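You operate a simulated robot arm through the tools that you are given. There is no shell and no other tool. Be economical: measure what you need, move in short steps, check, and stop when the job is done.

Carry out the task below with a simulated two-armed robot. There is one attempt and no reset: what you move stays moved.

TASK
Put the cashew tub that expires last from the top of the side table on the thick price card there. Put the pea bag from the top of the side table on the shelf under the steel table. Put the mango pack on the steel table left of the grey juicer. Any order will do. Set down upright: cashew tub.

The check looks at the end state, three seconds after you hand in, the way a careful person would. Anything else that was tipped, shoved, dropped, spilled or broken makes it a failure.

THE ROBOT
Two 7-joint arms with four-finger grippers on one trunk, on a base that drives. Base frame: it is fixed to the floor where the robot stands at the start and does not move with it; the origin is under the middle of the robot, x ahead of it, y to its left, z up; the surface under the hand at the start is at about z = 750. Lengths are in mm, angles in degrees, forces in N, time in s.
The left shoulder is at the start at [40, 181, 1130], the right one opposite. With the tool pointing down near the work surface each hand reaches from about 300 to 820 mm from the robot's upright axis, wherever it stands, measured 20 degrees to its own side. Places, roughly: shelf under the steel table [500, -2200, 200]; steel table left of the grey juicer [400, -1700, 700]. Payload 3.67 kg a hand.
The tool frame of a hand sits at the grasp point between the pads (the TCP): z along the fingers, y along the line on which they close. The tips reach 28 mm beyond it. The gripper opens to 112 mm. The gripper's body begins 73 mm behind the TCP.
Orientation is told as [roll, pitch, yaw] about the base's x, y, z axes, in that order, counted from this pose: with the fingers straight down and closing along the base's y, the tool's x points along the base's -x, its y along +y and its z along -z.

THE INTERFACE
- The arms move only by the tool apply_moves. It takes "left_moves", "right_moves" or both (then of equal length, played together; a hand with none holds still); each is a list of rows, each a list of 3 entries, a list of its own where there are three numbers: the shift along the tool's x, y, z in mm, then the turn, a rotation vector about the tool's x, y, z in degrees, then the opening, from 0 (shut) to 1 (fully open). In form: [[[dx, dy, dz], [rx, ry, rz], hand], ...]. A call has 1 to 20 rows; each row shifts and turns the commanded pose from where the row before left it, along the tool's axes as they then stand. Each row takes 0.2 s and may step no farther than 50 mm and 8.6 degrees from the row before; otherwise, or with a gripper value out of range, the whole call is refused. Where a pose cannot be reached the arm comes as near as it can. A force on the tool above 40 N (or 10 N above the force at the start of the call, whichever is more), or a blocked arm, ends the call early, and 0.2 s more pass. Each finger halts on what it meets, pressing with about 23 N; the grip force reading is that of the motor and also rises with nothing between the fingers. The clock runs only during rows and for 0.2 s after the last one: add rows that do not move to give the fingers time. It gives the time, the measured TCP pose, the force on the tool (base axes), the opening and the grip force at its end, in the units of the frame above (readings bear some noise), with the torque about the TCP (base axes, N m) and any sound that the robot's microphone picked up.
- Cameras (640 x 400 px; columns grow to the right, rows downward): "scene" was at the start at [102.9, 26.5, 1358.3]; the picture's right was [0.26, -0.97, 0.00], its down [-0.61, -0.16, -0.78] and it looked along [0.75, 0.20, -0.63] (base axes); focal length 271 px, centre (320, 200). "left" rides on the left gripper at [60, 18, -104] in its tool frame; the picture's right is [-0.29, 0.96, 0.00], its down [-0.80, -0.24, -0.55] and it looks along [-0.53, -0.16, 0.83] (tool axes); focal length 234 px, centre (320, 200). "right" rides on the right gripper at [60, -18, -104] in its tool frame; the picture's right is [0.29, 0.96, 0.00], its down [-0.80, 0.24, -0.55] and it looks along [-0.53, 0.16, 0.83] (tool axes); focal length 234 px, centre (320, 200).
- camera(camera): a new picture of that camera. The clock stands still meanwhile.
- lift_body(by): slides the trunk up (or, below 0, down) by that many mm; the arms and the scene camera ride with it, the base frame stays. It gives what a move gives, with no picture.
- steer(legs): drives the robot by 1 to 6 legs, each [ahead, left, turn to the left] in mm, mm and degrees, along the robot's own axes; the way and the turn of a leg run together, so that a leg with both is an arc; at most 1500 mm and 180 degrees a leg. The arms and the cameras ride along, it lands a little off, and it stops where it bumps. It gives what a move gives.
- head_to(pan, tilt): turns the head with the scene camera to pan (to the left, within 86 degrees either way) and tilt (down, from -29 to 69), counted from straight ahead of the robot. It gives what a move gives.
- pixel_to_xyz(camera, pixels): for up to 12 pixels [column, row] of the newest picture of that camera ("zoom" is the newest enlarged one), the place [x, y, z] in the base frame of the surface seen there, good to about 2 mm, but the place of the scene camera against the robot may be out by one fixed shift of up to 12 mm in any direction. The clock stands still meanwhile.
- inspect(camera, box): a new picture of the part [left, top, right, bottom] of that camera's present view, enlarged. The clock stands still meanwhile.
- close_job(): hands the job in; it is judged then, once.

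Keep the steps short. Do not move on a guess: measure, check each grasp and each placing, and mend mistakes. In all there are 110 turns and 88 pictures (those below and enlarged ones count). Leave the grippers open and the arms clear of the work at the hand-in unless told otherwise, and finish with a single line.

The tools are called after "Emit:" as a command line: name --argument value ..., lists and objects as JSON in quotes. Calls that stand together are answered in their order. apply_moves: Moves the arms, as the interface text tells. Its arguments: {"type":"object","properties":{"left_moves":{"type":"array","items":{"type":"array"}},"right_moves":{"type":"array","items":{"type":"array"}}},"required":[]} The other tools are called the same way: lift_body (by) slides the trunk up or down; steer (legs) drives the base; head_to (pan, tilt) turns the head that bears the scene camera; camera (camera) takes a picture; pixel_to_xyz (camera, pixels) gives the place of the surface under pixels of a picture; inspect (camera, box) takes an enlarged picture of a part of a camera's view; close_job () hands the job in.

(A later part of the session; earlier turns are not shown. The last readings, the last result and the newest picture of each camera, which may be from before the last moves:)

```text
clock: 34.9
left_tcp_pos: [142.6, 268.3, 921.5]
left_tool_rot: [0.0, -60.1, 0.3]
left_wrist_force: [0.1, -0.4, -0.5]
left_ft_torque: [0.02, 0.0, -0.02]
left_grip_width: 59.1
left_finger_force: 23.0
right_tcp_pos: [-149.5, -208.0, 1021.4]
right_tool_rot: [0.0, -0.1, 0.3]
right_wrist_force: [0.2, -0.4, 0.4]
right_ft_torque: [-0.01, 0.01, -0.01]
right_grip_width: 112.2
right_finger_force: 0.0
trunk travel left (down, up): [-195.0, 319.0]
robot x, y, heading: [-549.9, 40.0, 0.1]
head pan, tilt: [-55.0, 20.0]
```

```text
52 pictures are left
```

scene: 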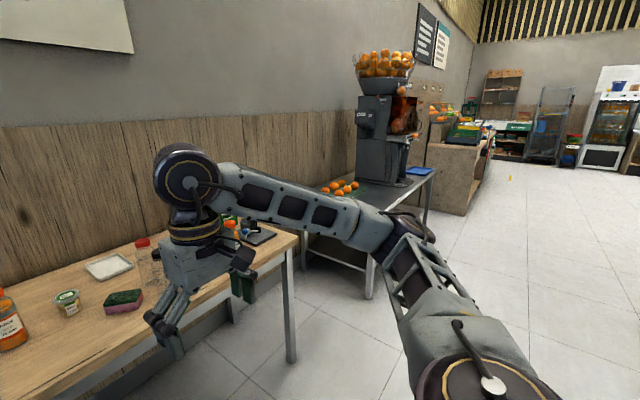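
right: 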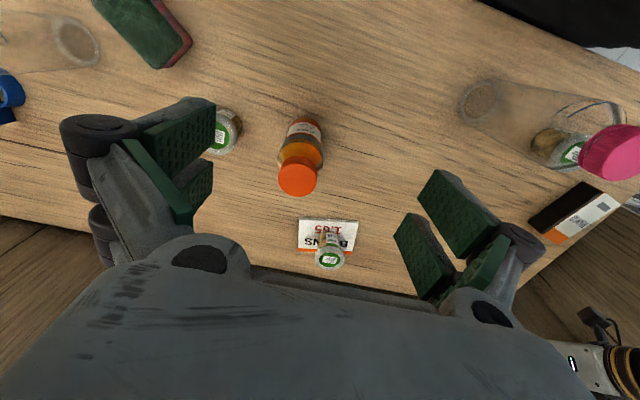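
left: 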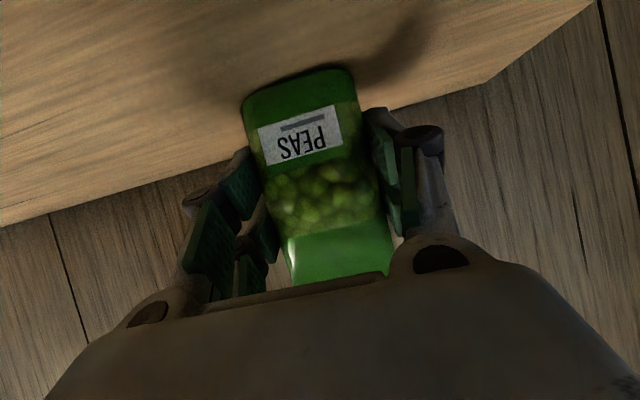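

The aisle is clear. There are oranges lying on the steel table left of the juicer. I'll drive right in two legs and look.

Emit:
steer --legs '[[0, -1400, 0], [0, -500, 0]]'

Emit:
head_to --pan 0 --tilt 30

Emit:
camera --camera "scene"

Emit:
camera --camera "left"

```text
clock: 44.7
left_tcp_pos: [156.8, -1623.9, 922.3]
left_tool_rot: [0.1, -60.0, 0.6]
left_wrist_force: [0.3, 0.4, -0.3]
left_ft_torque: [0.0, 0.03, 0.02]
left_grip_width: 59.6
left_finger_force: 23.1
right_tcp_pos: [-133.9, -2102.6, 1021.3]
right_tool_rot: [0.0, -0.1, 0.5]
right_wrist_force: [-0.2, -0.7, -0.3]
right_ft_torque: [0.0, -0.04, -0.01]
right_grip_width: 112.0
right_finger_force: 0.0
trunk travel left (down, up): [-195.0, 319.0]
robot x, y, heading: [-533.9, -1856.5, 0.3]
head pan, tilt: [-55.0, 20.0]
```

```text
clock: 46.0
left_tcp_pos: [157.1, -1623.7, 921.8]
left_tool_rot: [0.1, -60.1, 0.6]
left_wrist_force: [-0.3, -0.8, -0.9]
left_ft_torque: [-0.01, -0.01, 0.01]
left_grip_width: 59.4
left_finger_force: 23.3
right_tcp_pos: [-132.3, -2102.7, 1020.1]
right_tool_rot: [0.0, 0.1, 0.5]
right_wrist_force: [0.1, 0.2, 0.0]
right_ft_torque: [0.0, -0.02, -0.01]
right_grip_width: 111.9
right_finger_force: 0.1
trunk travel left (down, up): [-195.0, 319.0]
robot x, y, heading: [-534.1, -1855.1, 0.2]
head pan, tilt: [0.0, 30.0]
```

```text
51 pictures are left
```

scene: 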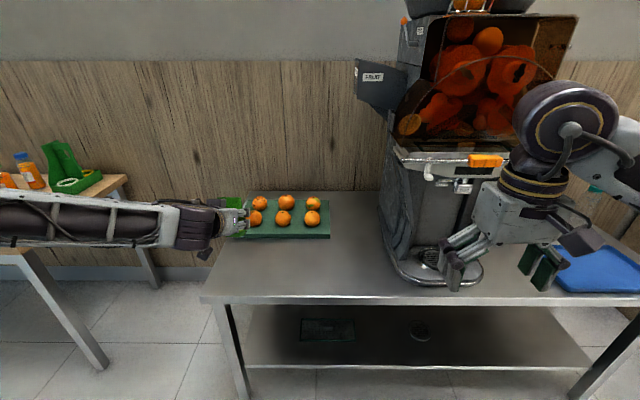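

```text
50 pictures are left
```

left: 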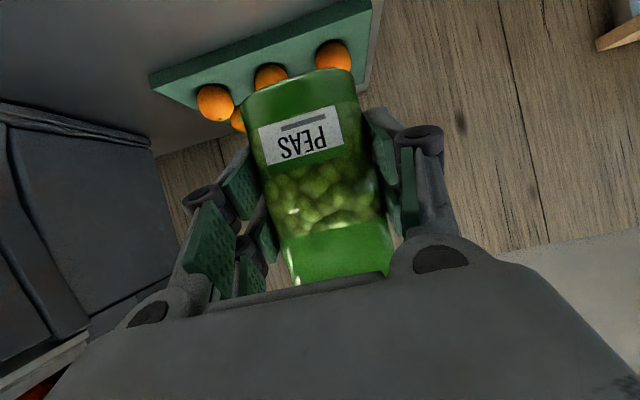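

I see the whole steel table, with the orange tray at left-back, the juicer in the middle and a shelf below. I'll measure points on the table and shelf.

Emit:
pixel_to_xyz --camera "scene" --pixels '[[210, 298], [300, 303], [300, 260], [230, 235], [330, 235], [398, 275], [300, 350], [380, 350], [300, 318], [327, 330], [420, 330], [480, 340]]'

Emit:
pixel_to_xyz --camera "scene" --pixels '[[500, 366], [300, 367], [225, 320], [240, 370], [340, 345], [355, 322], [300, 312], [400, 355], [384, 200], [300, 298]]'

Emit:
inspect --camera "scene" --box '[200, 280, 460, 400]'

```text
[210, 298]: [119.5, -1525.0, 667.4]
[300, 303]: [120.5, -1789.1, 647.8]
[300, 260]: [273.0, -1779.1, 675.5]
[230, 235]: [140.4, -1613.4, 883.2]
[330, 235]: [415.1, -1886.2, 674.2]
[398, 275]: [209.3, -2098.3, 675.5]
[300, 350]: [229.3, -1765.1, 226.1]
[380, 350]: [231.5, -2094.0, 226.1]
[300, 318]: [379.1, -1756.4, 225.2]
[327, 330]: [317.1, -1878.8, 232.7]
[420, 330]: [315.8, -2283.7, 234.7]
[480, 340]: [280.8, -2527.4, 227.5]
```

```text
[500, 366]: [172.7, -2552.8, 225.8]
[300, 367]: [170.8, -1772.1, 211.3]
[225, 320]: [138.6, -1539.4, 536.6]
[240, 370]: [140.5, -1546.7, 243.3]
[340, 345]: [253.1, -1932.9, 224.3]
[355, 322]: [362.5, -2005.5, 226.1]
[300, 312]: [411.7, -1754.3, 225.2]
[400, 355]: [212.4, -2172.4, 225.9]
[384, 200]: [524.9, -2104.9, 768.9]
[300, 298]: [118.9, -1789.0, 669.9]
```

```text
2.46 times, centred on (330, 340) of scene
```

zoom: 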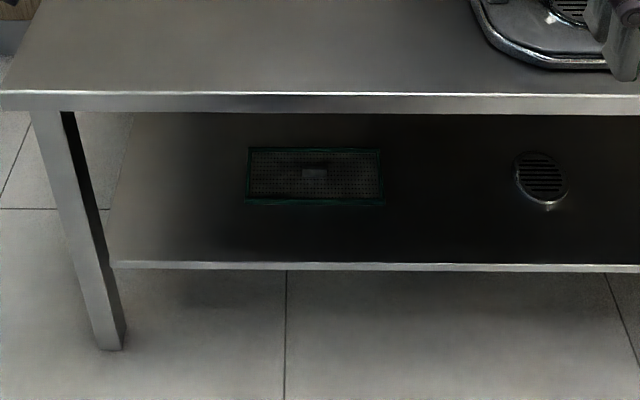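

The steel table's top is at z≈670 with its front edge at x≈119. The shelf is at z≈220–225 with its front edge at x≈170. The shelf is free around y≈-2110, between the grate and the round vent. I'll back off 150 mm, go right 480 mm, and tuck the right hand back and up.

Emit:
steer --legs '[[-150, 0, 0], [0, -480, 0]]'

Emit:
apply_moves --right_moves '[[[30, 0, -30], [0, 0, 0], 1], [[30, 0, -30], [0, 0, 0], 1], [[30, 0, -30], [0, 0, 0], 1], [[0, 0, -20], [0, 0, 0], 1]]'

Emit:
lift_body --by -190

Emit:
camera --camera "scene"

```text
clock: 49.9
left_tcp_pos: [12.8, -2110.5, 922.0]
left_tool_rot: [0.1, -60.0, 0.7]
left_wrist_force: [-0.3, -0.3, 0.0]
left_ft_torque: [-0.03, -0.02, 0.01]
left_grip_width: 59.5
left_finger_force: 22.8
right_tcp_pos: [-276.0, -2589.4, 1020.4]
right_tool_rot: [0.0, 0.0, 0.7]
right_wrist_force: [0.3, 0.4, 0.5]
right_ft_torque: [0.04, -0.01, 0.01]
right_grip_width: 112.1
right_finger_force: 0.0
trunk travel left (down, up): [-195.0, 319.0]
robot x, y, heading: [-678.0, -2343.7, 0.9]
head pan, tilt: [0.0, 30.0]
```

```text
clock: 50.9
left_tcp_pos: [11.4, -2108.7, 921.7]
left_tool_rot: [0.0, -60.0, 0.8]
left_wrist_force: [-0.6, -0.2, 0.7]
left_ft_torque: [0.0, 0.03, -0.03]
left_grip_width: 59.4
left_finger_force: 23.5
right_tcp_pos: [-366.4, -2588.9, 1131.0]
right_tool_rot: [-0.1, 0.2, 0.7]
right_wrist_force: [0.2, -0.5, -0.1]
right_ft_torque: [-0.05, 0.01, 0.0]
right_grip_width: 112.1
right_finger_force: 0.1
trunk travel left (down, up): [-195.0, 319.0]
robot x, y, heading: [-672.8, -2343.4, 0.9]
head pan, tilt: [0.0, 30.0]
```

```text
clock: 53.0
left_tcp_pos: [12.4, -2109.2, 732.1]
left_tool_rot: [0.0, -60.0, 0.7]
left_wrist_force: [-0.3, 0.8, -0.7]
left_ft_torque: [0.0, -0.01, 0.0]
left_grip_width: 59.3
left_finger_force: 23.0
right_tcp_pos: [-365.6, -2590.2, 940.9]
right_tool_rot: [0.0, 0.0, 0.7]
right_wrist_force: [-0.7, -0.8, -0.4]
right_ft_torque: [0.01, 0.03, -0.01]
right_grip_width: 111.8
right_finger_force: 0.0
trunk travel left (down, up): [-5.0, 509.0]
robot x, y, heading: [-680.0, -2342.8, 0.7]
head pan, tilt: [0.0, 30.0]
```

```text
48 pictures are left
```

scene: 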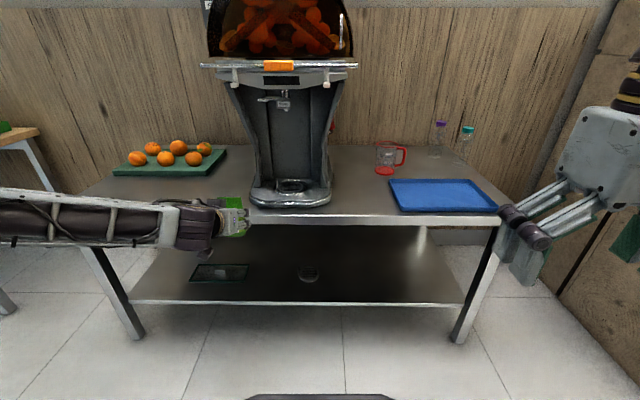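

The hand with the bag is in front of the table at x≈12. I'll lower it straight down about 400 mm.

Emit:
apply_moves --left_moves '[[[34.6, 0, 20], [0, 0, 0], 0.35], [[34.6, 0, 20], [0, 0, 0], 0.35], [[34.6, 0, 20], [0, 0, 0], 0.35], [[34.6, 0, 20], [0, 0, 0], 0.35], [[34.6, 0, 20], [0, 0, 0], 0.35], [[34.6, 0, 20], [0, 0, 0], 0.35], [[34.6, 0, 20], [0, 0, 0], 0.35], [[34.6, 0, 20], [0, 0, 0], 0.35], [[34.6, 0, 20], [0, 0, 0], 0.35], [[34.6, 0, 20], [0, 0, 0], 0.35], [[0, 0, 0], [0, 0, 0], 0.35]]'

Emit:
camera --camera "scene"

Emit:
camera --camera "left"

```text
clock: 55.4
left_tcp_pos: [-51.9, -2036.0, 504.6]
left_tool_rot: [-0.1, -59.9, 0.8]
left_wrist_force: [-0.2, 0.4, -0.1]
left_ft_torque: [0.01, 0.01, 0.0]
left_grip_width: 59.3
left_finger_force: 23.0
left hand out of reach, approached as far as the arm can: row 5, 6, 7, 8, 9, 10
right_tcp_pos: [-365.6, -2590.9, 940.1]
right_tool_rot: [0.0, 0.0, 0.7]
right_wrist_force: [0.4, 0.2, 0.2]
right_ft_torque: [-0.03, 0.0, 0.02]
right_grip_width: 111.9
right_finger_force: 0.0
trunk travel left (down, up): [-5.0, 509.0]
robot x, y, heading: [-674.5, -2347.7, 0.7]
head pan, tilt: [0.0, 30.0]
```

```text
47 pictures are left
```

scene: 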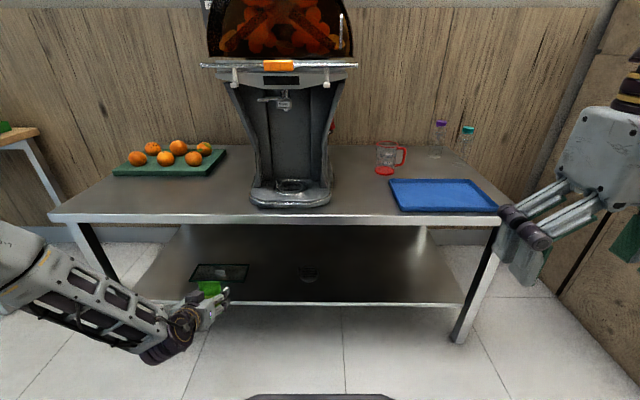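

```text
46 pictures are left
```

left: 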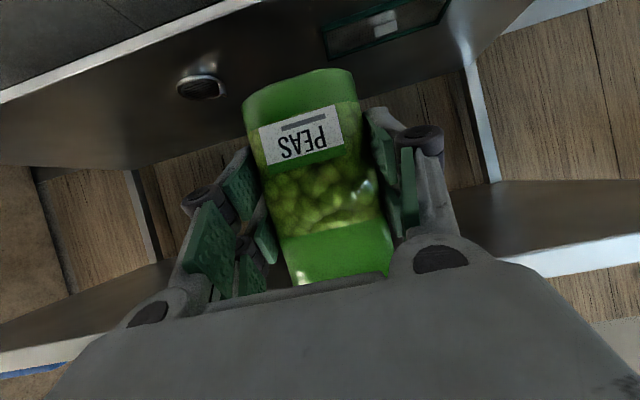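

The arm hit its reach limit at z≈505, rel. (623,311) to the robot. A nearer, lower pose is needed, so I'll check where the robot's own base front is (dark shape at the picture's bottom).

Emit:
pixel_to_xyz --camera "scene" --pixels '[[320, 397], [260, 397], [380, 397], [320, 385], [70, 212], [250, 303], [270, 222]]'

Emit:
head_to --pan 15 --tilt 60

Emit:
camera --camera "scene"

```text
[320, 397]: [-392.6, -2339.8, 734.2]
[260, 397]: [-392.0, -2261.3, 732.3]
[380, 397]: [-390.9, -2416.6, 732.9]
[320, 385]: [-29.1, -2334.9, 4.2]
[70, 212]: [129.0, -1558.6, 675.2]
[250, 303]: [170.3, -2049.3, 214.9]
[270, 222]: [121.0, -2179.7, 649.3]
```

```text
clock: 56.3
left_tcp_pos: [-52.5, -2034.8, 505.6]
left_tool_rot: [0.0, -59.9, 0.7]
left_wrist_force: [1.5, -0.1, -1.2]
left_ft_torque: [-0.01, 0.01, -0.01]
left_grip_width: 59.4
left_finger_force: 23.6
right_tcp_pos: [-365.3, -2590.5, 939.9]
right_tool_rot: [0.0, 0.0, 0.6]
right_wrist_force: [-0.2, -0.2, -0.3]
right_ft_torque: [0.0, -0.05, 0.01]
right_grip_width: 111.8
right_finger_force: 0.0
trunk travel left (down, up): [-5.0, 509.0]
robot x, y, heading: [-676.2, -2344.5, 0.9]
head pan, tilt: [15.0, 60.0]
```

```text
45 pictures are left
```

scene: 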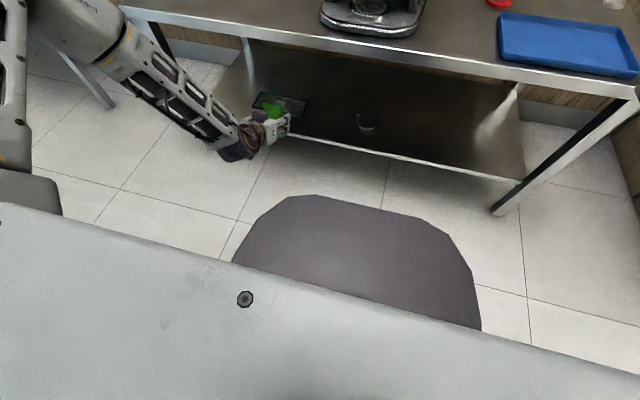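

The robot's body is a box up to z≈733 with its front about 285 mm ahead of the axis, so it can't go under the table. Earlier limits suggest reach is better further out to the left. In the free space before the table I'll test moving the hand outward and down.

Emit:
apply_moves --left_moves '[[[26, 20, 15], [0, 0, 0], 0.35], [[26, 20, 15], [0, 0, 0], 0.35], [[26, 20, 15], [0, 0, 0], 0.35], [[26, 20, 15], [0, 0, 0], 0.35], [[26, 20, 15], [0, 0, 0], 0.35], [[26, 20, 15], [0, 0, 0], 0.35], [[26, 20, 15], [0, 0, 0], 0.35], [[0, 0, 0], [0, 0, 0], 0.35]]'

```text
clock: 58.1
left_tcp_pos: [-80.9, -1920.7, 471.7]
left_tool_rot: [0.0, -60.1, 0.8]
left_wrist_force: [0.3, -0.5, -0.4]
left_ft_torque: [0.02, 0.01, -0.02]
left_grip_width: 59.6
left_finger_force: 22.5
left hand out of reach, approached as far as the arm can: row 1, 2, 3, 4, 5, 6, 7
right_tcp_pos: [-365.0, -2590.6, 941.3]
right_tool_rot: [0.0, 0.0, 0.8]
right_wrist_force: [-0.6, 0.7, -0.1]
right_ft_torque: [0.01, 0.01, 0.01]
right_grip_width: 111.9
right_finger_force: 0.0
trunk travel left (down, up): [-5.0, 509.0]
robot x, y, heading: [-678.7, -2348.5, 0.7]
head pan, tilt: [15.0, 60.0]
```

The limit still holds near 736 mm from the shoulder with this flat hand. I'll test here in free space whether a steeper hand (pitch -30) reaches lower.

Emit:
apply_moves --left_moves '[[[0, 0, 0], [0, 7.5, 0], 0.35], [[0, 0, 0], [0, 7.5, 0], 0.35], [[0, 0, 0], [0, 7.5, 0], 0.35], [[0, 0, 0], [0, 7.5, 0], 0.35], [[15, 0, 26], [0, 0, 0], 0.35], [[15, 0, 26], [0, 0, 0], 0.35], [[15, 0, 26], [0, 0, 0], 0.35], [[15, 0, 26], [0, 0, 0], 0.35], [[15, 0, 26], [0, 0, 0], 0.35], [[15, 0, 26], [0, 0, 0], 0.35], [[0, 0, 0], [0, 0, 0], 0.35]]'

Emit:
camera --camera "scene"

```text
clock: 60.5
left_tcp_pos: [-116.9, -1904.8, 402.6]
left_tool_rot: [0.0, -29.9, 0.8]
left_wrist_force: [0.2, -0.5, -0.2]
left_ft_torque: [-0.03, 0.0, -0.04]
left_grip_width: 59.5
left_finger_force: 23.0
left hand out of reach, approached as far as the arm can: row 6, 7, 8, 9, 10
right_tcp_pos: [-366.8, -2591.2, 941.1]
right_tool_rot: [0.0, 0.0, 0.7]
right_wrist_force: [-0.1, 0.0, 0.0]
right_ft_torque: [-0.04, 0.01, -0.01]
right_grip_width: 111.9
right_finger_force: 0.0
trunk travel left (down, up): [-5.0, 509.0]
robot x, y, heading: [-677.9, -2346.2, 0.6]
head pan, tilt: [15.0, 60.0]
```

```text
44 pictures are left
```

scene: 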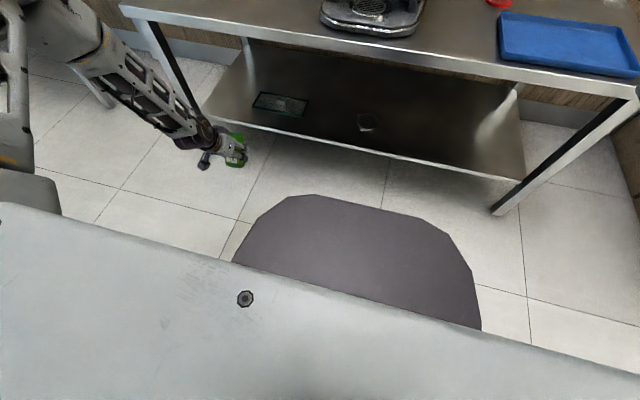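

At pitch -30 it reaches about 756 mm from the shoulder, so the robot must be nearer. Turning the robot about 15° right brings the left shoulder closer to the table. I'll measure the body box to keep clearances.

Emit:
pixel_to_xyz --camera "scene" --pixels '[[236, 262], [256, 220], [290, 198], [318, 197], [410, 218], [450, 240], [478, 325], [100, 240], [30, 190], [190, 130], [100, 60]]'

```text
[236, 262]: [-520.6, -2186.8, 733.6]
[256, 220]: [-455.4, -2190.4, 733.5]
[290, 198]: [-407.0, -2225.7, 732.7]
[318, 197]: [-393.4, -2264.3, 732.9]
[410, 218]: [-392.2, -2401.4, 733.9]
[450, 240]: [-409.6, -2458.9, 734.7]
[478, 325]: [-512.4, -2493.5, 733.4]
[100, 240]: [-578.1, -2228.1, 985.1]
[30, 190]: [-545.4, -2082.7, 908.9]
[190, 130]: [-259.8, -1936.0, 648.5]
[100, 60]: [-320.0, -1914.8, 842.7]
```

The body box is ±153 mm wide with its front at +285 mm. The plan is to tuck the hand in beside the body, pitch back to -60 and yaw +15, then turn the robot -15° and drive in. First the tuck and rotation.

Emit:
apply_moves --left_moves '[[[30.7, -12, -20.5], [0, 0, 0], 0.35], [[30.7, -12, -20.5], [0, 0, 0], 0.35], [[30.7, -12, -20.5], [0, 0, 0], 0.35], [[30.7, -12, -20.5], [0, 0, 0], 0.35], [[30.7, -12, -20.5], [0, 0, 0], 0.35], [[30.7, -12, -20.5], [0, 0, 0], 0.35], [[30.7, -12, -20.5], [0, 0, 0], 0.35], [[0, 0, 0], [0, -7.5, 0], 0.35], [[0, 0, 0], [0, -7.5, 0], 0.35], [[0, 0, 0], [0, -7.5, 0], 0.35], [[0, 0, 0], [0, -7.5, 0], 0.35], [[0, 0, 0], [-6.5, 0, -3.75], 0.35], [[0, 0, 0], [-6.5, 0, -3.75], 0.35], [[0, 0, 0], [0, 0, 0], 0.35]]'

Emit:
camera --camera "scene"

```text
clock: 63.5
left_tcp_pos: [-374.2, -1992.3, 419.8]
left_tool_rot: [0.1, -60.0, 15.8]
left_wrist_force: [-0.2, 0.0, -1.1]
left_ft_torque: [-0.04, -0.02, 0.0]
left_grip_width: 59.4
left_finger_force: 22.7
right_tcp_pos: [-365.0, -2591.6, 940.7]
right_tool_rot: [0.0, -0.1, 0.7]
right_wrist_force: [-0.3, -0.2, -0.5]
right_ft_torque: [0.01, -0.02, 0.0]
right_grip_width: 111.9
right_finger_force: 0.0
trunk travel left (down, up): [-5.0, 509.0]
robot x, y, heading: [-674.4, -2345.7, 0.8]
head pan, tilt: [15.0, 60.0]
```

```text
43 pictures are left
```

scene: 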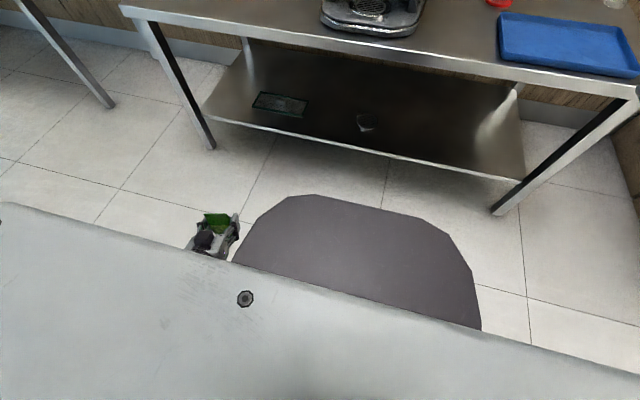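

All reached. I'll lower the hand 125 mm to z≈295.

Emit:
apply_moves --left_moves '[[[27, 0, 15.6], [0, 0, 0], 0.35], [[27, 0, 15.6], [0, 0, 0], 0.35], [[27, 0, 15.6], [0, 0, 0], 0.35], [[27, 0, 15.6], [0, 0, 0], 0.35], [[0, 0, 0], [0, 0, 0], 0.35]]'

```text
clock: 64.7
left_tcp_pos: [-374.8, -1992.8, 294.9]
left_tool_rot: [0.1, -60.0, 15.6]
left_wrist_force: [0.5, 0.1, -0.9]
left_ft_torque: [0.02, 0.0, 0.02]
left_grip_width: 59.3
left_finger_force: 22.8
right_tcp_pos: [-366.5, -2590.9, 941.8]
right_tool_rot: [-0.1, 0.0, 0.7]
right_wrist_force: [-0.8, -0.4, -0.1]
right_ft_torque: [0.0, -0.02, -0.01]
right_grip_width: 111.8
right_finger_force: 0.1
trunk travel left (down, up): [-5.0, 509.0]
robot x, y, heading: [-677.0, -2343.2, 0.9]
head pan, tilt: [15.0, 60.0]
```

It reached z 295 comfortably. I'll turn the robot 15.7° right, then drive ahead so the hand sits just in front of the shelf edge.

Emit:
steer --legs '[[0, 0, -15.7], [310, 55, 0]]'

Emit:
camera --camera "scene"

Emit:
camera --camera "left"

```text
clock: 67.8
left_tcp_pos: [23.2, -2115.4, 297.3]
left_tool_rot: [0.1, -60.0, -0.2]
left_wrist_force: [0.1, -0.9, -1.3]
left_ft_torque: [0.0, 0.0, -0.02]
left_grip_width: 59.6
left_finger_force: 22.8
right_tcp_pos: [-131.7, -2694.8, 941.1]
right_tool_rot: [-0.1, 0.0, -15.2]
right_wrist_force: [0.3, -0.6, 0.2]
right_ft_torque: [0.0, 0.0, 0.0]
right_grip_width: 111.9
right_finger_force: 0.2
trunk travel left (down, up): [-5.0, 509.0]
robot x, y, heading: [-360.5, -2373.1, -15.4]
head pan, tilt: [15.0, 60.0]
```

```text
42 pictures are left
```

scene: 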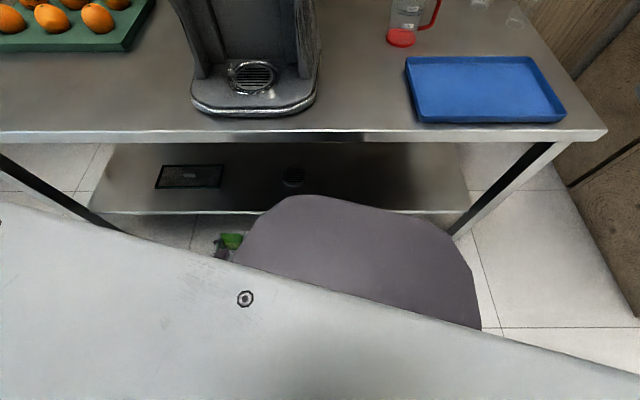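

```text
41 pictures are left
```

left: 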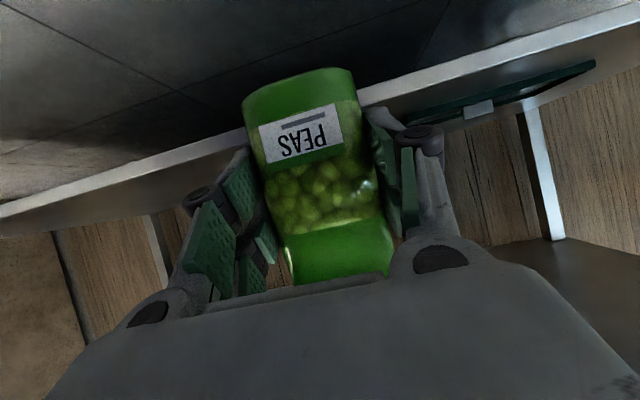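

The bag is just before the shelf edge. I'll measure the shelf edge and top with the left camera.

Emit:
pixel_to_xyz --camera "left" --pixels '[[180, 165], [450, 78], [140, 200], [180, 190], [420, 104], [500, 85], [100, 185]]'

```text
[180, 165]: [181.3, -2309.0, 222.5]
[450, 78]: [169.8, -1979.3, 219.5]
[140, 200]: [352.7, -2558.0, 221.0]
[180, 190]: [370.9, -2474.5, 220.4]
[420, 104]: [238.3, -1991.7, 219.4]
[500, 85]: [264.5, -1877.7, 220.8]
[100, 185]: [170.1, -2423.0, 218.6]
```

The shelf is at z=220 with its edge at x=170, and the bag's bottom is at about 246. Before driving in, I'll look left to see where the elbow is relative to the table edge.

Emit:
head_to --pan 60 --tilt 50

Emit:
camera --camera "scene"

```text
clock: 69.0
left_tcp_pos: [23.4, -2115.7, 294.6]
left_tool_rot: [0.1, -60.1, -0.2]
left_wrist_force: [0.6, -0.4, -0.1]
left_ft_torque: [0.01, -0.02, 0.0]
left_grip_width: 59.5
left_finger_force: 23.3
right_tcp_pos: [-132.1, -2693.8, 942.0]
right_tool_rot: [-0.1, 0.0, -15.2]
right_wrist_force: [-0.4, -0.6, -0.2]
right_ft_torque: [0.01, -0.02, -0.01]
right_grip_width: 112.1
right_finger_force: 0.0
trunk travel left (down, up): [-5.0, 509.0]
robot x, y, heading: [-361.7, -2371.0, -15.4]
head pan, tilt: [60.0, 50.0]
```

```text
40 pictures are left
```

scene: 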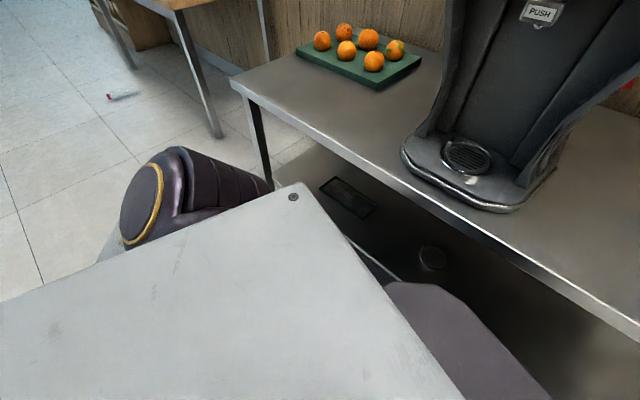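

I'll measure the elbow parts and the table edge, and also enlarge the small thing on the floor at (122,95).

Emit:
pixel_to_xyz --camera "scene" --pixels '[[265, 185], [235, 165], [185, 155], [140, 205], [240, 85], [320, 135], [296, 188], [122, 95], [392, 278]]'

Emit:
inspect --camera "scene" --box '[90, 75, 160, 120]'

```text
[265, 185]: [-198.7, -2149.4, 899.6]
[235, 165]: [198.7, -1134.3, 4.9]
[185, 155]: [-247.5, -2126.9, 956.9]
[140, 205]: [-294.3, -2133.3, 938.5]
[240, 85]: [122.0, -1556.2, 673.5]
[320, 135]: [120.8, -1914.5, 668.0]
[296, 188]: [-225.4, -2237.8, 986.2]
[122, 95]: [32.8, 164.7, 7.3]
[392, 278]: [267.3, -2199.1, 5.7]
```

```text
8.89 times, centred on (125, 98) of scene
```

zoom: 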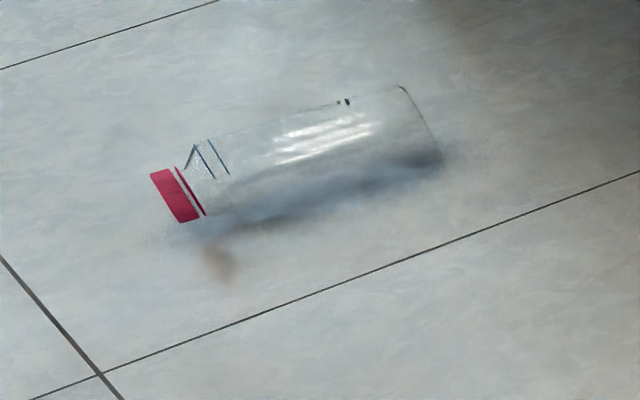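

That is the clear bottle with the pink cap, lying on the floor near (33,165). My left hand must have caught it as I backed away, so I'll have to pick it up and stand it back where it was, (318,205). First I'll finish the peas. The elbow is at x≈-200 and z≈900, so it's clear, and I'll drive 165 mm toward the table.

Emit:
steer --legs '[[159, 43.8, 0]]'

Emit:
camera --camera "left"

```text
clock: 70.4
left_tcp_pos: [188.3, -2115.5, 294.7]
left_tool_rot: [0.0, -59.9, -0.1]
left_wrist_force: [0.7, -0.5, -1.0]
left_ft_torque: [0.05, -0.04, -0.02]
left_grip_width: 59.5
left_finger_force: 22.5
right_tcp_pos: [33.3, -2693.8, 940.2]
right_tool_rot: [0.0, 0.1, -15.1]
right_wrist_force: [0.6, 0.1, 0.4]
right_ft_torque: [0.04, 0.02, 0.01]
right_grip_width: 112.1
right_finger_force: 0.0
trunk travel left (down, up): [-5.0, 509.0]
robot x, y, heading: [-197.9, -2370.7, -15.1]
head pan, tilt: [60.0, 50.0]
```

```text
38 pictures are left
```

left: 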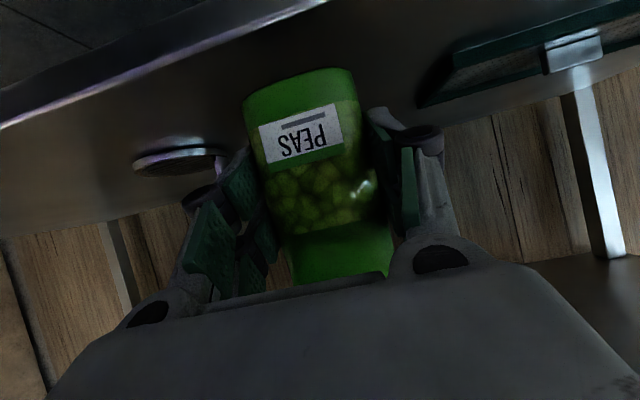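

The hand is under the table. I'll extend 60 mm farther in, then lower 20 mm.

Emit:
apply_moves --left_moves '[[[-10, 0, 17.3], [0, 0, 0], 0.35], [[-10, 0, 17.3], [0, 0, 0], 0.35], [[-10, 0, 17.3], [0, 0, 0], 0.35], [[8.7, 0, 5], [0, 0, 0], 0.35], [[8.7, 0, 5], [0, 0, 0], 0.35], [[0, 0, 0], [0, 0, 0], 0.35]]'

```text
clock: 71.8
left_tcp_pos: [249.0, -2114.9, 275.5]
left_tool_rot: [0.0, -60.0, -0.3]
left_wrist_force: [0.2, 0.6, -1.0]
left_ft_torque: [-0.01, -0.02, -0.04]
left_grip_width: 59.3
left_finger_force: 23.0
right_tcp_pos: [33.6, -2693.3, 940.5]
right_tool_rot: [0.0, 0.1, -15.2]
right_wrist_force: [0.4, 0.3, 0.5]
right_ft_torque: [0.01, 0.0, 0.01]
right_grip_width: 111.9
right_finger_force: 0.1
trunk travel left (down, up): [-5.0, 509.0]
robot x, y, heading: [-199.4, -2370.2, -15.1]
head pan, tilt: [60.0, 50.0]
```

Bag bottom is at about 224.5. I'll lower in 1.5 mm steps, watching for contact.

Emit:
apply_moves --left_moves '[[[1.3, 0, 0.75], [0, 0, 0], 0.35], [[1.3, 0, 0.75], [0, 0, 0], 0.35], [[1.3, 0, 0.75], [0, 0, 0], 0.35], [[0, 0, 0], [0, 0, 0], 0.35]]'

```text
clock: 72.8
left_tcp_pos: [249.6, -2114.7, 273.4]
left_tool_rot: [0.1, -60.3, -0.2]
left_wrist_force: [1.2, 0.7, 13.7]
left_ft_torque: [0.03, 0.03, 0.02]
left_grip_width: 59.2
left_finger_force: 22.7
right_tcp_pos: [32.4, -2694.2, 941.1]
right_tool_rot: [0.0, 0.1, -15.2]
right_wrist_force: [0.1, 0.1, -0.4]
right_ft_torque: [0.01, 0.05, 0.02]
right_grip_width: 111.9
right_finger_force: 0.1
trunk travel left (down, up): [-5.0, 509.0]
robot x, y, heading: [-198.6, -2371.2, -15.4]
head pan, tilt: [60.0, 50.0]
```

Contact (13.7 N). I'll open the fingers and pull straight back.

Emit:
apply_moves --left_moves '[[[-1.3, 0, -0.7], [0, 0, 0], 0.6], [[0, 0, 0], [0, 0, 0], 0.8], [[0, 0, 0], [0, 0, 0], 1], [[0, 0, 0], [0, 0, 0], 1], [[0, 0, -20], [0, 0, 0], 1], [[0, 0, -30], [0, 0, 0], 1], [[0, 0, 0], [0, 0, 0], 1]]'

Emit:
camera --camera "left"

```text
clock: 74.4
left_tcp_pos: [204.6, -2115.0, 298.1]
left_tool_rot: [0.0, -60.0, -0.3]
left_wrist_force: [-0.5, 0.5, -0.3]
left_ft_torque: [-0.04, -0.01, 0.03]
left_grip_width: 112.0
left_finger_force: 0.0
right_tcp_pos: [33.2, -2693.0, 941.1]
right_tool_rot: [0.0, 0.1, -15.2]
right_wrist_force: [1.0, -0.3, -0.1]
right_ft_torque: [-0.02, 0.02, 0.01]
right_grip_width: 112.0
right_finger_force: 0.0
trunk travel left (down, up): [-5.0, 509.0]
robot x, y, heading: [-197.4, -2373.3, -15.1]
head pan, tilt: [60.0, 50.0]
```

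```text
37 pictures are left
```

left: 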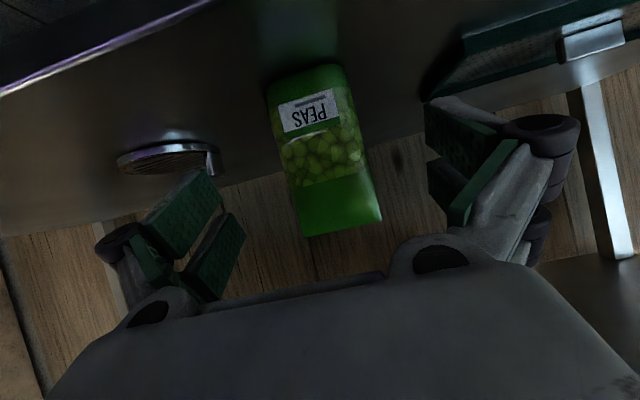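

The bag stands upright on the shelf. I'll back straight out 350 mm and turn the robot to face ahead again.

Emit:
steer --legs '[[-338, -91, 0], [0, 0, 15.2]]'

Emit:
head_to --pan 10 --tilt 45

Emit:
camera --camera "scene"

```text
clock: 77.7
left_tcp_pos: [-229.7, -2015.5, 298.0]
left_tool_rot: [0.2, -60.0, 15.3]
left_wrist_force: [-0.4, -0.2, -0.2]
left_ft_torque: [0.0, 0.01, 0.0]
left_grip_width: 112.1
left_finger_force: 0.1
right_tcp_pos: [-239.6, -2618.4, 942.1]
right_tool_rot: [0.0, 0.0, 0.5]
right_wrist_force: [0.5, -0.2, -0.2]
right_ft_torque: [0.02, 0.01, -0.01]
right_grip_width: 111.8
right_finger_force: 0.1
trunk travel left (down, up): [-5.0, 509.0]
robot x, y, heading: [-549.9, -2370.7, 0.3]
head pan, tilt: [60.0, 50.0]
```

```text
clock: 78.8
left_tcp_pos: [-229.3, -2017.0, 296.9]
left_tool_rot: [0.1, -60.0, 15.5]
left_wrist_force: [0.5, -0.8, -0.2]
left_ft_torque: [-0.03, 0.03, -0.01]
left_grip_width: 112.1
left_finger_force: 0.1
right_tcp_pos: [-240.1, -2620.3, 940.8]
right_tool_rot: [0.0, 0.0, 0.4]
right_wrist_force: [-0.2, 0.3, 0.7]
right_ft_torque: [0.01, -0.02, 0.01]
right_grip_width: 112.1
right_finger_force: 0.1
trunk travel left (down, up): [-5.0, 509.0]
robot x, y, heading: [-554.7, -2370.9, 0.5]
head pan, tilt: [10.0, 45.0]
```

```text
36 pictures are left
```

scene: 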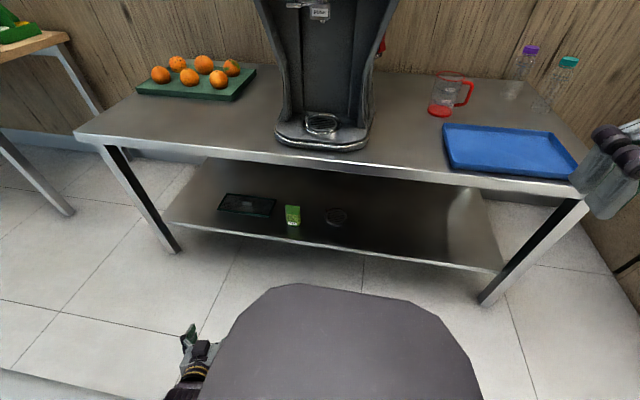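

The peas are standing on the shelf. Now I'll test how low the hand can go pointing straight down beside the body, because the bottle lies on the floor.

Emit:
apply_moves --left_moves '[[[0, 0, 0], [0, 7.5, 0], 1], [[0, 0, 0], [0, 7.5, 0], 1], [[0, 0, 0], [0, 7.5, 0], 1], [[0, 0, 0], [0, 7.5, 0], 1], [[0, 0, 0], [0, 7.5, 0], 1], [[0, 0, 0], [0, 7.5, 0], 1], [[0, 0, 0], [0, 7.5, 0], 1], [[0, 0, 0], [0, 7.5, 0], 1], [[40, 0, 0], [0, 0, 0], 1], [[40, 0, 0], [0, 0, 0], 1], [[0, 0, 40], [0, 0, 0], 1], [[0, 0, 40], [0, 0, 0], 1], [[0, 0, 40], [0, 0, 0], 1], [[0, 0, 40], [0, 0, 0], 1], [[0, 0, 40], [0, 0, 0], 1], [[0, 0, 30], [0, 0, 0], 1], [[0, 0, 0], [0, 0, 0], 1]]'

```text
clock: 82.4
left_tcp_pos: [-306.2, -2037.8, 66.0]
left_tool_rot: [0.0, 0.0, 15.3]
left_wrist_force: [-0.7, -0.1, -0.6]
left_ft_torque: [0.0, -0.03, 0.0]
left_grip_width: 112.2
left_finger_force: 0.1
right_tcp_pos: [-240.2, -2618.1, 942.0]
right_tool_rot: [0.0, -0.1, 0.4]
right_wrist_force: [-0.5, 1.2, 0.1]
right_ft_torque: [0.0, 0.0, 0.01]
right_grip_width: 111.9
right_finger_force: 0.0
trunk travel left (down, up): [-5.0, 509.0]
robot x, y, heading: [-552.4, -2372.5, 0.3]
head pan, tilt: [10.0, 45.0]
```

It reached z 66 with no limit, so the floor is reachable. I'll raise the hand and drive back left to look at the bottle.

Emit:
apply_moves --left_moves '[[[0, 0, -45], [0, 0, 0], 1], [[0, 0, -45], [0, 0, 0], 1], [[0, 0, -45], [0, 0, 0], 1], [[0, 0, -45], [0, 0, 0], 1], [[0, 0, -45], [0, 0, 0], 1]]'

Emit:
steer --legs '[[0, 1150, 0], [0, 1150, 0]]'

Emit:
camera --camera "scene"

```text
clock: 83.6
left_tcp_pos: [-308.4, -2038.7, 292.8]
left_tool_rot: [0.1, 0.1, 15.4]
left_wrist_force: [-0.6, 0.3, -0.7]
left_ft_torque: [0.01, -0.01, 0.03]
left_grip_width: 111.9
left_finger_force: 0.1
right_tcp_pos: [-240.3, -2618.6, 941.3]
right_tool_rot: [0.0, 0.0, 0.3]
right_wrist_force: [0.4, -1.3, 0.6]
right_ft_torque: [0.0, 0.03, 0.03]
right_grip_width: 111.8
right_finger_force: 0.1
trunk travel left (down, up): [-5.0, 509.0]
robot x, y, heading: [-552.1, -2373.9, 0.5]
head pan, tilt: [10.0, 45.0]
```

```text
clock: 95.2
left_tcp_pos: [-316.0, 235.4, 291.1]
left_tool_rot: [0.0, 0.0, 15.2]
left_wrist_force: [0.1, 0.0, -0.1]
left_ft_torque: [0.01, 0.0, 0.03]
left_grip_width: 112.1
left_finger_force: 0.1
right_tcp_pos: [-252.4, -345.2, 941.1]
right_tool_rot: [-0.1, 0.0, 0.2]
right_wrist_force: [0.5, 0.0, -1.0]
right_ft_torque: [-0.02, -0.03, -0.02]
right_grip_width: 111.8
right_finger_force: 0.1
trunk travel left (down, up): [-5.0, 509.0]
robot x, y, heading: [-561.9, -91.7, 0.2]
head pan, tilt: [10.0, 45.0]
```

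```text
35 pictures are left
```

scene: 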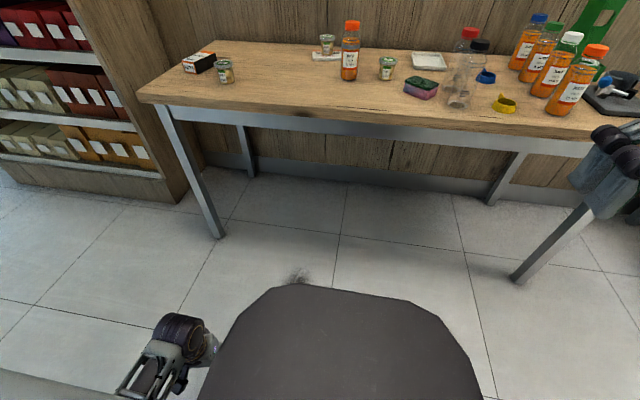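

The bottle is not plainly visible now. I'll enlarge the floor around the expected spot.

Emit:
inspect --camera "scene" --box '[180, 200, 420, 350]'

Emit:
pixel_to_xyz --camera "scene" --pixels '[[298, 275], [250, 275], [150, 250], [210, 230], [400, 270]]'

```text
2.67 times, centred on (300, 275) of scene
```

zoom: 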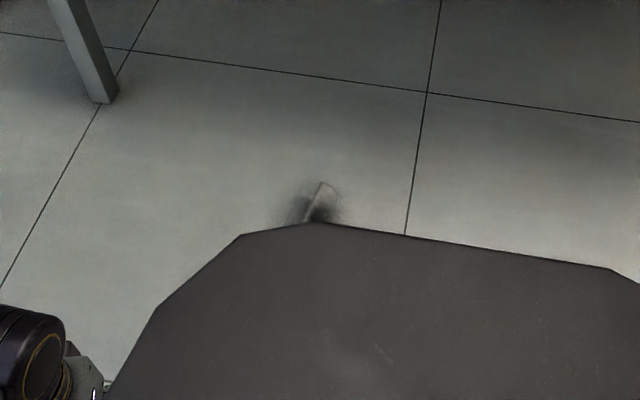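

```text
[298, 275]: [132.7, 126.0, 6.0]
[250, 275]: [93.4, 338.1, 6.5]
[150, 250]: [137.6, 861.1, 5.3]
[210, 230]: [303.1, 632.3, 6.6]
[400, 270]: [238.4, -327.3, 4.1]
```

The tip of the bottle's base shows at (301,271), and the rest is hidden behind my body plate. I'll back up 400 mm and look down.

Emit:
steer --legs '[[-400, 0, 0]]'

Emit:
camera --camera "scene"

```text
clock: 97.7
left_tcp_pos: [-720.6, 235.1, 291.7]
left_tool_rot: [0.1, 0.0, 15.4]
left_wrist_force: [-0.4, 0.5, -0.1]
left_ft_torque: [0.01, 0.01, 0.01]
left_grip_width: 111.9
left_finger_force: 0.1
right_tcp_pos: [-654.4, -346.7, 940.7]
right_tool_rot: [0.0, 0.1, 0.3]
right_wrist_force: [0.2, -0.6, 0.7]
right_ft_torque: [0.02, -0.04, 0.0]
right_grip_width: 111.9
right_finger_force: 0.1
trunk travel left (down, up): [-5.0, 509.0]
robot x, y, heading: [-967.6, -99.6, 0.2]
head pan, tilt: [10.0, 45.0]
```

```text
33 pictures are left
```

scene: 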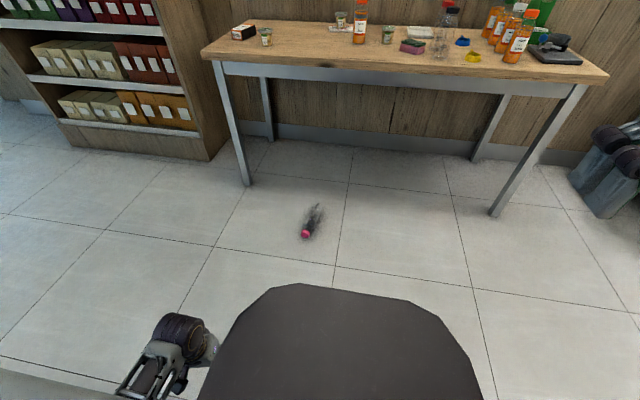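

Emit:
inspect --camera "scene" --box '[285, 195, 345, 245]'

Emit:
pixel_to_xyz --camera "scene" --pixels '[[306, 234], [304, 232], [309, 224], [313, 216], [319, 206], [317, 208], [325, 220], [221, 68]]'

```text
8.00 times, centred on (315, 220) of scene
```

zoom: 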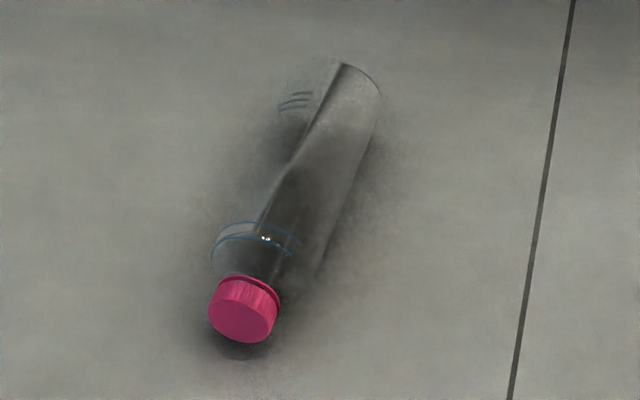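

```text
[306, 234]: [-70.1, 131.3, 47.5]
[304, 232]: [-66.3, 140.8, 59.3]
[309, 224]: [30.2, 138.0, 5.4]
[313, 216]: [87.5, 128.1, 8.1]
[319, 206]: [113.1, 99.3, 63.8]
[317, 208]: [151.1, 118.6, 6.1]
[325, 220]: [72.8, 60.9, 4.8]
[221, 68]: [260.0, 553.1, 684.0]
```

The bottle lies with its cap at (-68,133) and its base near (113,100), about 60 mm in diameter. From the early pictures it stood at about (334,231) and is 190 mm tall. To stand it up with the cap on top, I must grip it with the cap on the tool's -x side. So I'll pick it with the robot turned to face right (-90°) and the hand yawed about -100°. I'll test that yaw here in the air first.

Emit:
apply_moves --left_moves '[[[0, 0, 0], [0, 0, 8.3], 1], [[0, 0, 0], [0, 0, 8.3], 1], [[0, 0, 0], [0, 0, 8.3], 1], [[0, 0, 0], [0, 0, 8.3], 1], [[0, 0, 0], [0, 0, 8.3], 1], [[0, 0, 0], [0, 0, 8.3], 1], [[0, 0, 0], [0, 0, 8.3], 1], [[0, 0, 0], [0, 0, 8.3], 1], [[0, 0, 0], [0, 0, 8.3], 1], [[0, 0, 0], [0, 0, 8.3], 1], [[0, 0, 0], [0, 0, 8.3], 1], [[0, 0, 0], [0, 0, 8.3], 1], [[0, 0, 0], [0, 0, 8.3], 1], [[0, 0, 0], [0, 0, 8.3], 1], [[0, 0, 0], [0, 0, 0], 1]]'

```text
clock: 100.9
left_tcp_pos: [-718.6, 234.7, 292.3]
left_tool_rot: [0.0, 0.0, -101.0]
left_wrist_force: [-0.1, 0.0, -0.8]
left_ft_torque: [-0.05, -0.01, 0.0]
left_grip_width: 112.0
left_finger_force: 0.1
right_tcp_pos: [-652.5, -346.9, 940.5]
right_tool_rot: [0.1, 0.0, 0.1]
right_wrist_force: [0.0, 0.0, -0.1]
right_ft_torque: [0.0, 0.0, 0.02]
right_grip_width: 111.8
right_finger_force: 0.1
trunk travel left (down, up): [-5.0, 509.0]
robot x, y, heading: [-959.3, -98.3, 0.3]
head pan, tilt: [10.0, 45.0]
```

The yaw works. Now I'll turn the robot 90° right and drive so the hand comes over the bottle.

Emit:
steer --legs '[[0, 0, -90], [-461, 0, 0], [0, 620, 0]]'

Emit:
camera --camera "left"

```text
clock: 110.8
left_tcp_pos: [-70.5, 123.9, 293.2]
left_tool_rot: [0.2, -0.8, 169.5]
left_wrist_force: [0.4, -0.9, -0.3]
left_ft_torque: [-0.03, -0.01, -0.02]
left_grip_width: 111.8
left_finger_force: 0.0
right_tcp_pos: [-644.7, 55.6, 938.3]
right_tool_rot: [0.5, 0.0, -89.7]
right_wrist_force: [0.3, 0.8, 0.3]
right_ft_torque: [0.01, 0.05, 0.01]
right_grip_width: 112.1
right_finger_force: 0.0
trunk travel left (down, up): [-5.0, 509.0]
robot x, y, heading: [-386.6, 364.2, -89.7]
head pan, tilt: [10.0, 45.0]
stopped in leg 3: the robot was blocked; the commanded pose is now the measured one
```

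```text
31 pictures are left
```

left: 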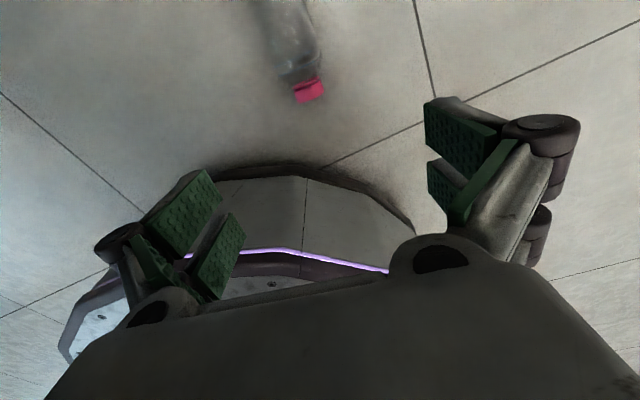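

The robot was blocked at x=-387. I'll measure the cap, bottle and my own base edge in this view.

Emit:
pixel_to_xyz --camera "left" --pixels '[[310, 92], [308, 80], [300, 163], [300, 180], [390, 215], [220, 170], [300, 60], [300, 20], [320, 120]]'

Emit:
inspect --camera "left" --box '[220, 0, 400, 180]'

Emit:
head_to --pan 60 --tilt 35

Emit:
camera --camera "scene"

```text
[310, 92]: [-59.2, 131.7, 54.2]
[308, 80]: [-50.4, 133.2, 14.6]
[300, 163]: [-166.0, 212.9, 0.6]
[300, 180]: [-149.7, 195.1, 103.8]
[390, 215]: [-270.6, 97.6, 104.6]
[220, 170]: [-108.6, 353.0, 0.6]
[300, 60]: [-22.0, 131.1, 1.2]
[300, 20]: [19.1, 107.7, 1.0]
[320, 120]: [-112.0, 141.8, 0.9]
```

```text
2.22 times, centred on (310, 90) of left
```

zoom: 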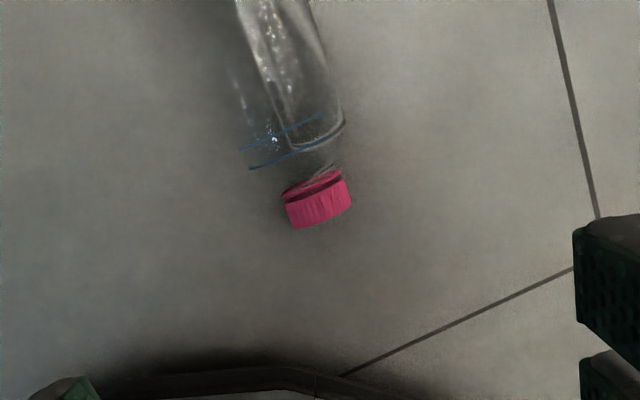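

```text
clock: 112.0
left_tcp_pos: [-70.3, 124.2, 294.7]
left_tool_rot: [0.0, -0.9, 169.5]
left_wrist_force: [0.2, -0.6, 0.8]
left_ft_torque: [-0.04, 0.02, 0.0]
left_grip_width: 112.2
left_finger_force: 0.1
right_tcp_pos: [-644.8, 55.1, 938.9]
right_tool_rot: [0.6, 0.1, -89.7]
right_wrist_force: [0.7, -0.6, -0.7]
right_ft_torque: [-0.01, -0.01, 0.04]
right_grip_width: 112.1
right_finger_force: 0.0
trunk travel left (down, up): [-5.0, 509.0]
robot x, y, heading: [-388.3, 365.5, -89.7]
head pan, tilt: [60.0, 35.0]
```

```text
29 pictures are left
```

scene: 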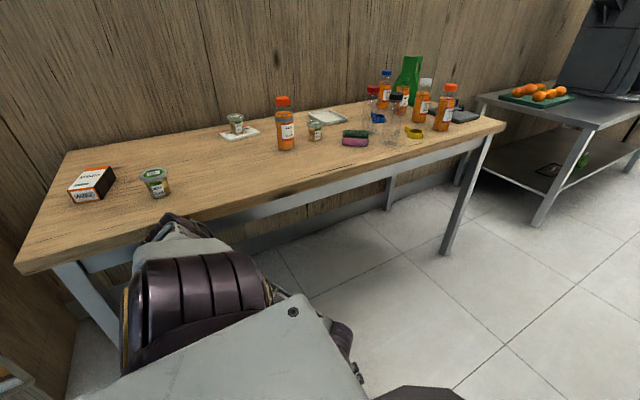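

I'll measure the elbow against the table edge, because it may be what touched.

Emit:
pixel_to_xyz --camera "scene" --pixels '[[165, 225], [190, 240], [160, 245], [210, 262], [265, 285], [330, 330], [140, 262], [60, 265], [240, 205], [345, 345]]'

```text
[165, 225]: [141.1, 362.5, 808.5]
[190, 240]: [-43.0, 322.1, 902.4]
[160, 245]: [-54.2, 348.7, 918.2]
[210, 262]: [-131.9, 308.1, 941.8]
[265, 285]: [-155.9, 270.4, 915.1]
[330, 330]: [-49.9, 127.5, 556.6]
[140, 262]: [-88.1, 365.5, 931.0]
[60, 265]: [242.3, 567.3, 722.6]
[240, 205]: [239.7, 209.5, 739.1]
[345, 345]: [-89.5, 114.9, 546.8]
```

The left elbow link reached the table edge (x≈240, z≈750–800). I'll move 80 mm away from the table, lower the hand so the elbow draws in, and reach outward with the arm instead.

Emit:
steer --legs '[[0, -80, 0]]'

Emit:
apply_moves --left_moves '[[[0, 0, 40], [0, 0, 0], 1], [[0, 0, 40], [0, 0, 0], 1], [[0, 0, 40], [0, 0, 0], 1], [[0, 0, 40], [0, 0, 0], 1], [[30, 0, 0], [0, 0, 0], 1], [[30, 0, 0], [0, 0, 0], 1], [[30, 0, 0], [0, 0, 0], 1], [[0, 0, 0], [0, 0, 0], 1]]'

Emit:
camera --camera "scene"

```text
clock: 113.1
left_tcp_pos: [-147.8, 123.3, 291.6]
left_tool_rot: [0.2, -1.3, 169.5]
left_wrist_force: [-0.1, 0.1, 0.0]
left_ft_torque: [0.02, -0.03, 0.01]
left_grip_width: 112.1
left_finger_force: 0.1
right_tcp_pos: [-716.0, 54.7, 940.5]
right_tool_rot: [0.1, 0.0, -89.7]
right_wrist_force: [-1.8, 0.0, -0.9]
right_ft_torque: [0.01, -0.02, 0.0]
right_grip_width: 112.0
right_finger_force: 0.1
trunk travel left (down, up): [-5.0, 509.0]
robot x, y, heading: [-466.6, 365.6, -89.8]
head pan, tilt: [60.0, 35.0]
```

```text
clock: 114.9
left_tcp_pos: [-62.1, 107.5, 127.8]
left_tool_rot: [0.2, -1.5, 169.5]
left_wrist_force: [-0.2, -0.1, 0.1]
left_ft_torque: [0.0, 0.01, 0.03]
left_grip_width: 112.2
left_finger_force: 0.0
right_tcp_pos: [-715.1, 54.0, 940.5]
right_tool_rot: [0.1, 0.0, -89.6]
right_wrist_force: [-0.2, 0.1, -0.1]
right_ft_torque: [0.03, -0.02, -0.01]
right_grip_width: 112.0
right_finger_force: 0.1
trunk travel left (down, up): [-5.0, 509.0]
robot x, y, heading: [-466.8, 364.7, -89.7]
head pan, tilt: [60.0, 35.0]
```

```text
28 pictures are left
```

scene: 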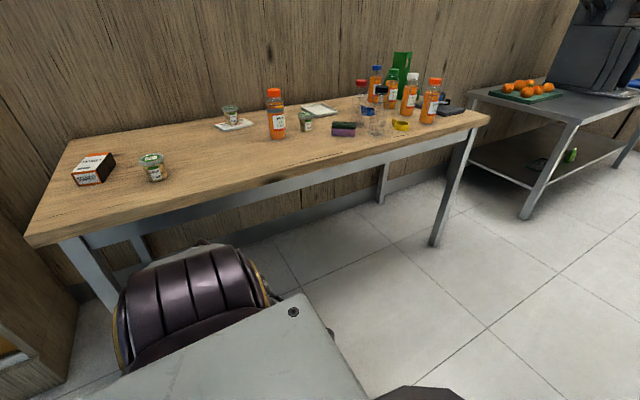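

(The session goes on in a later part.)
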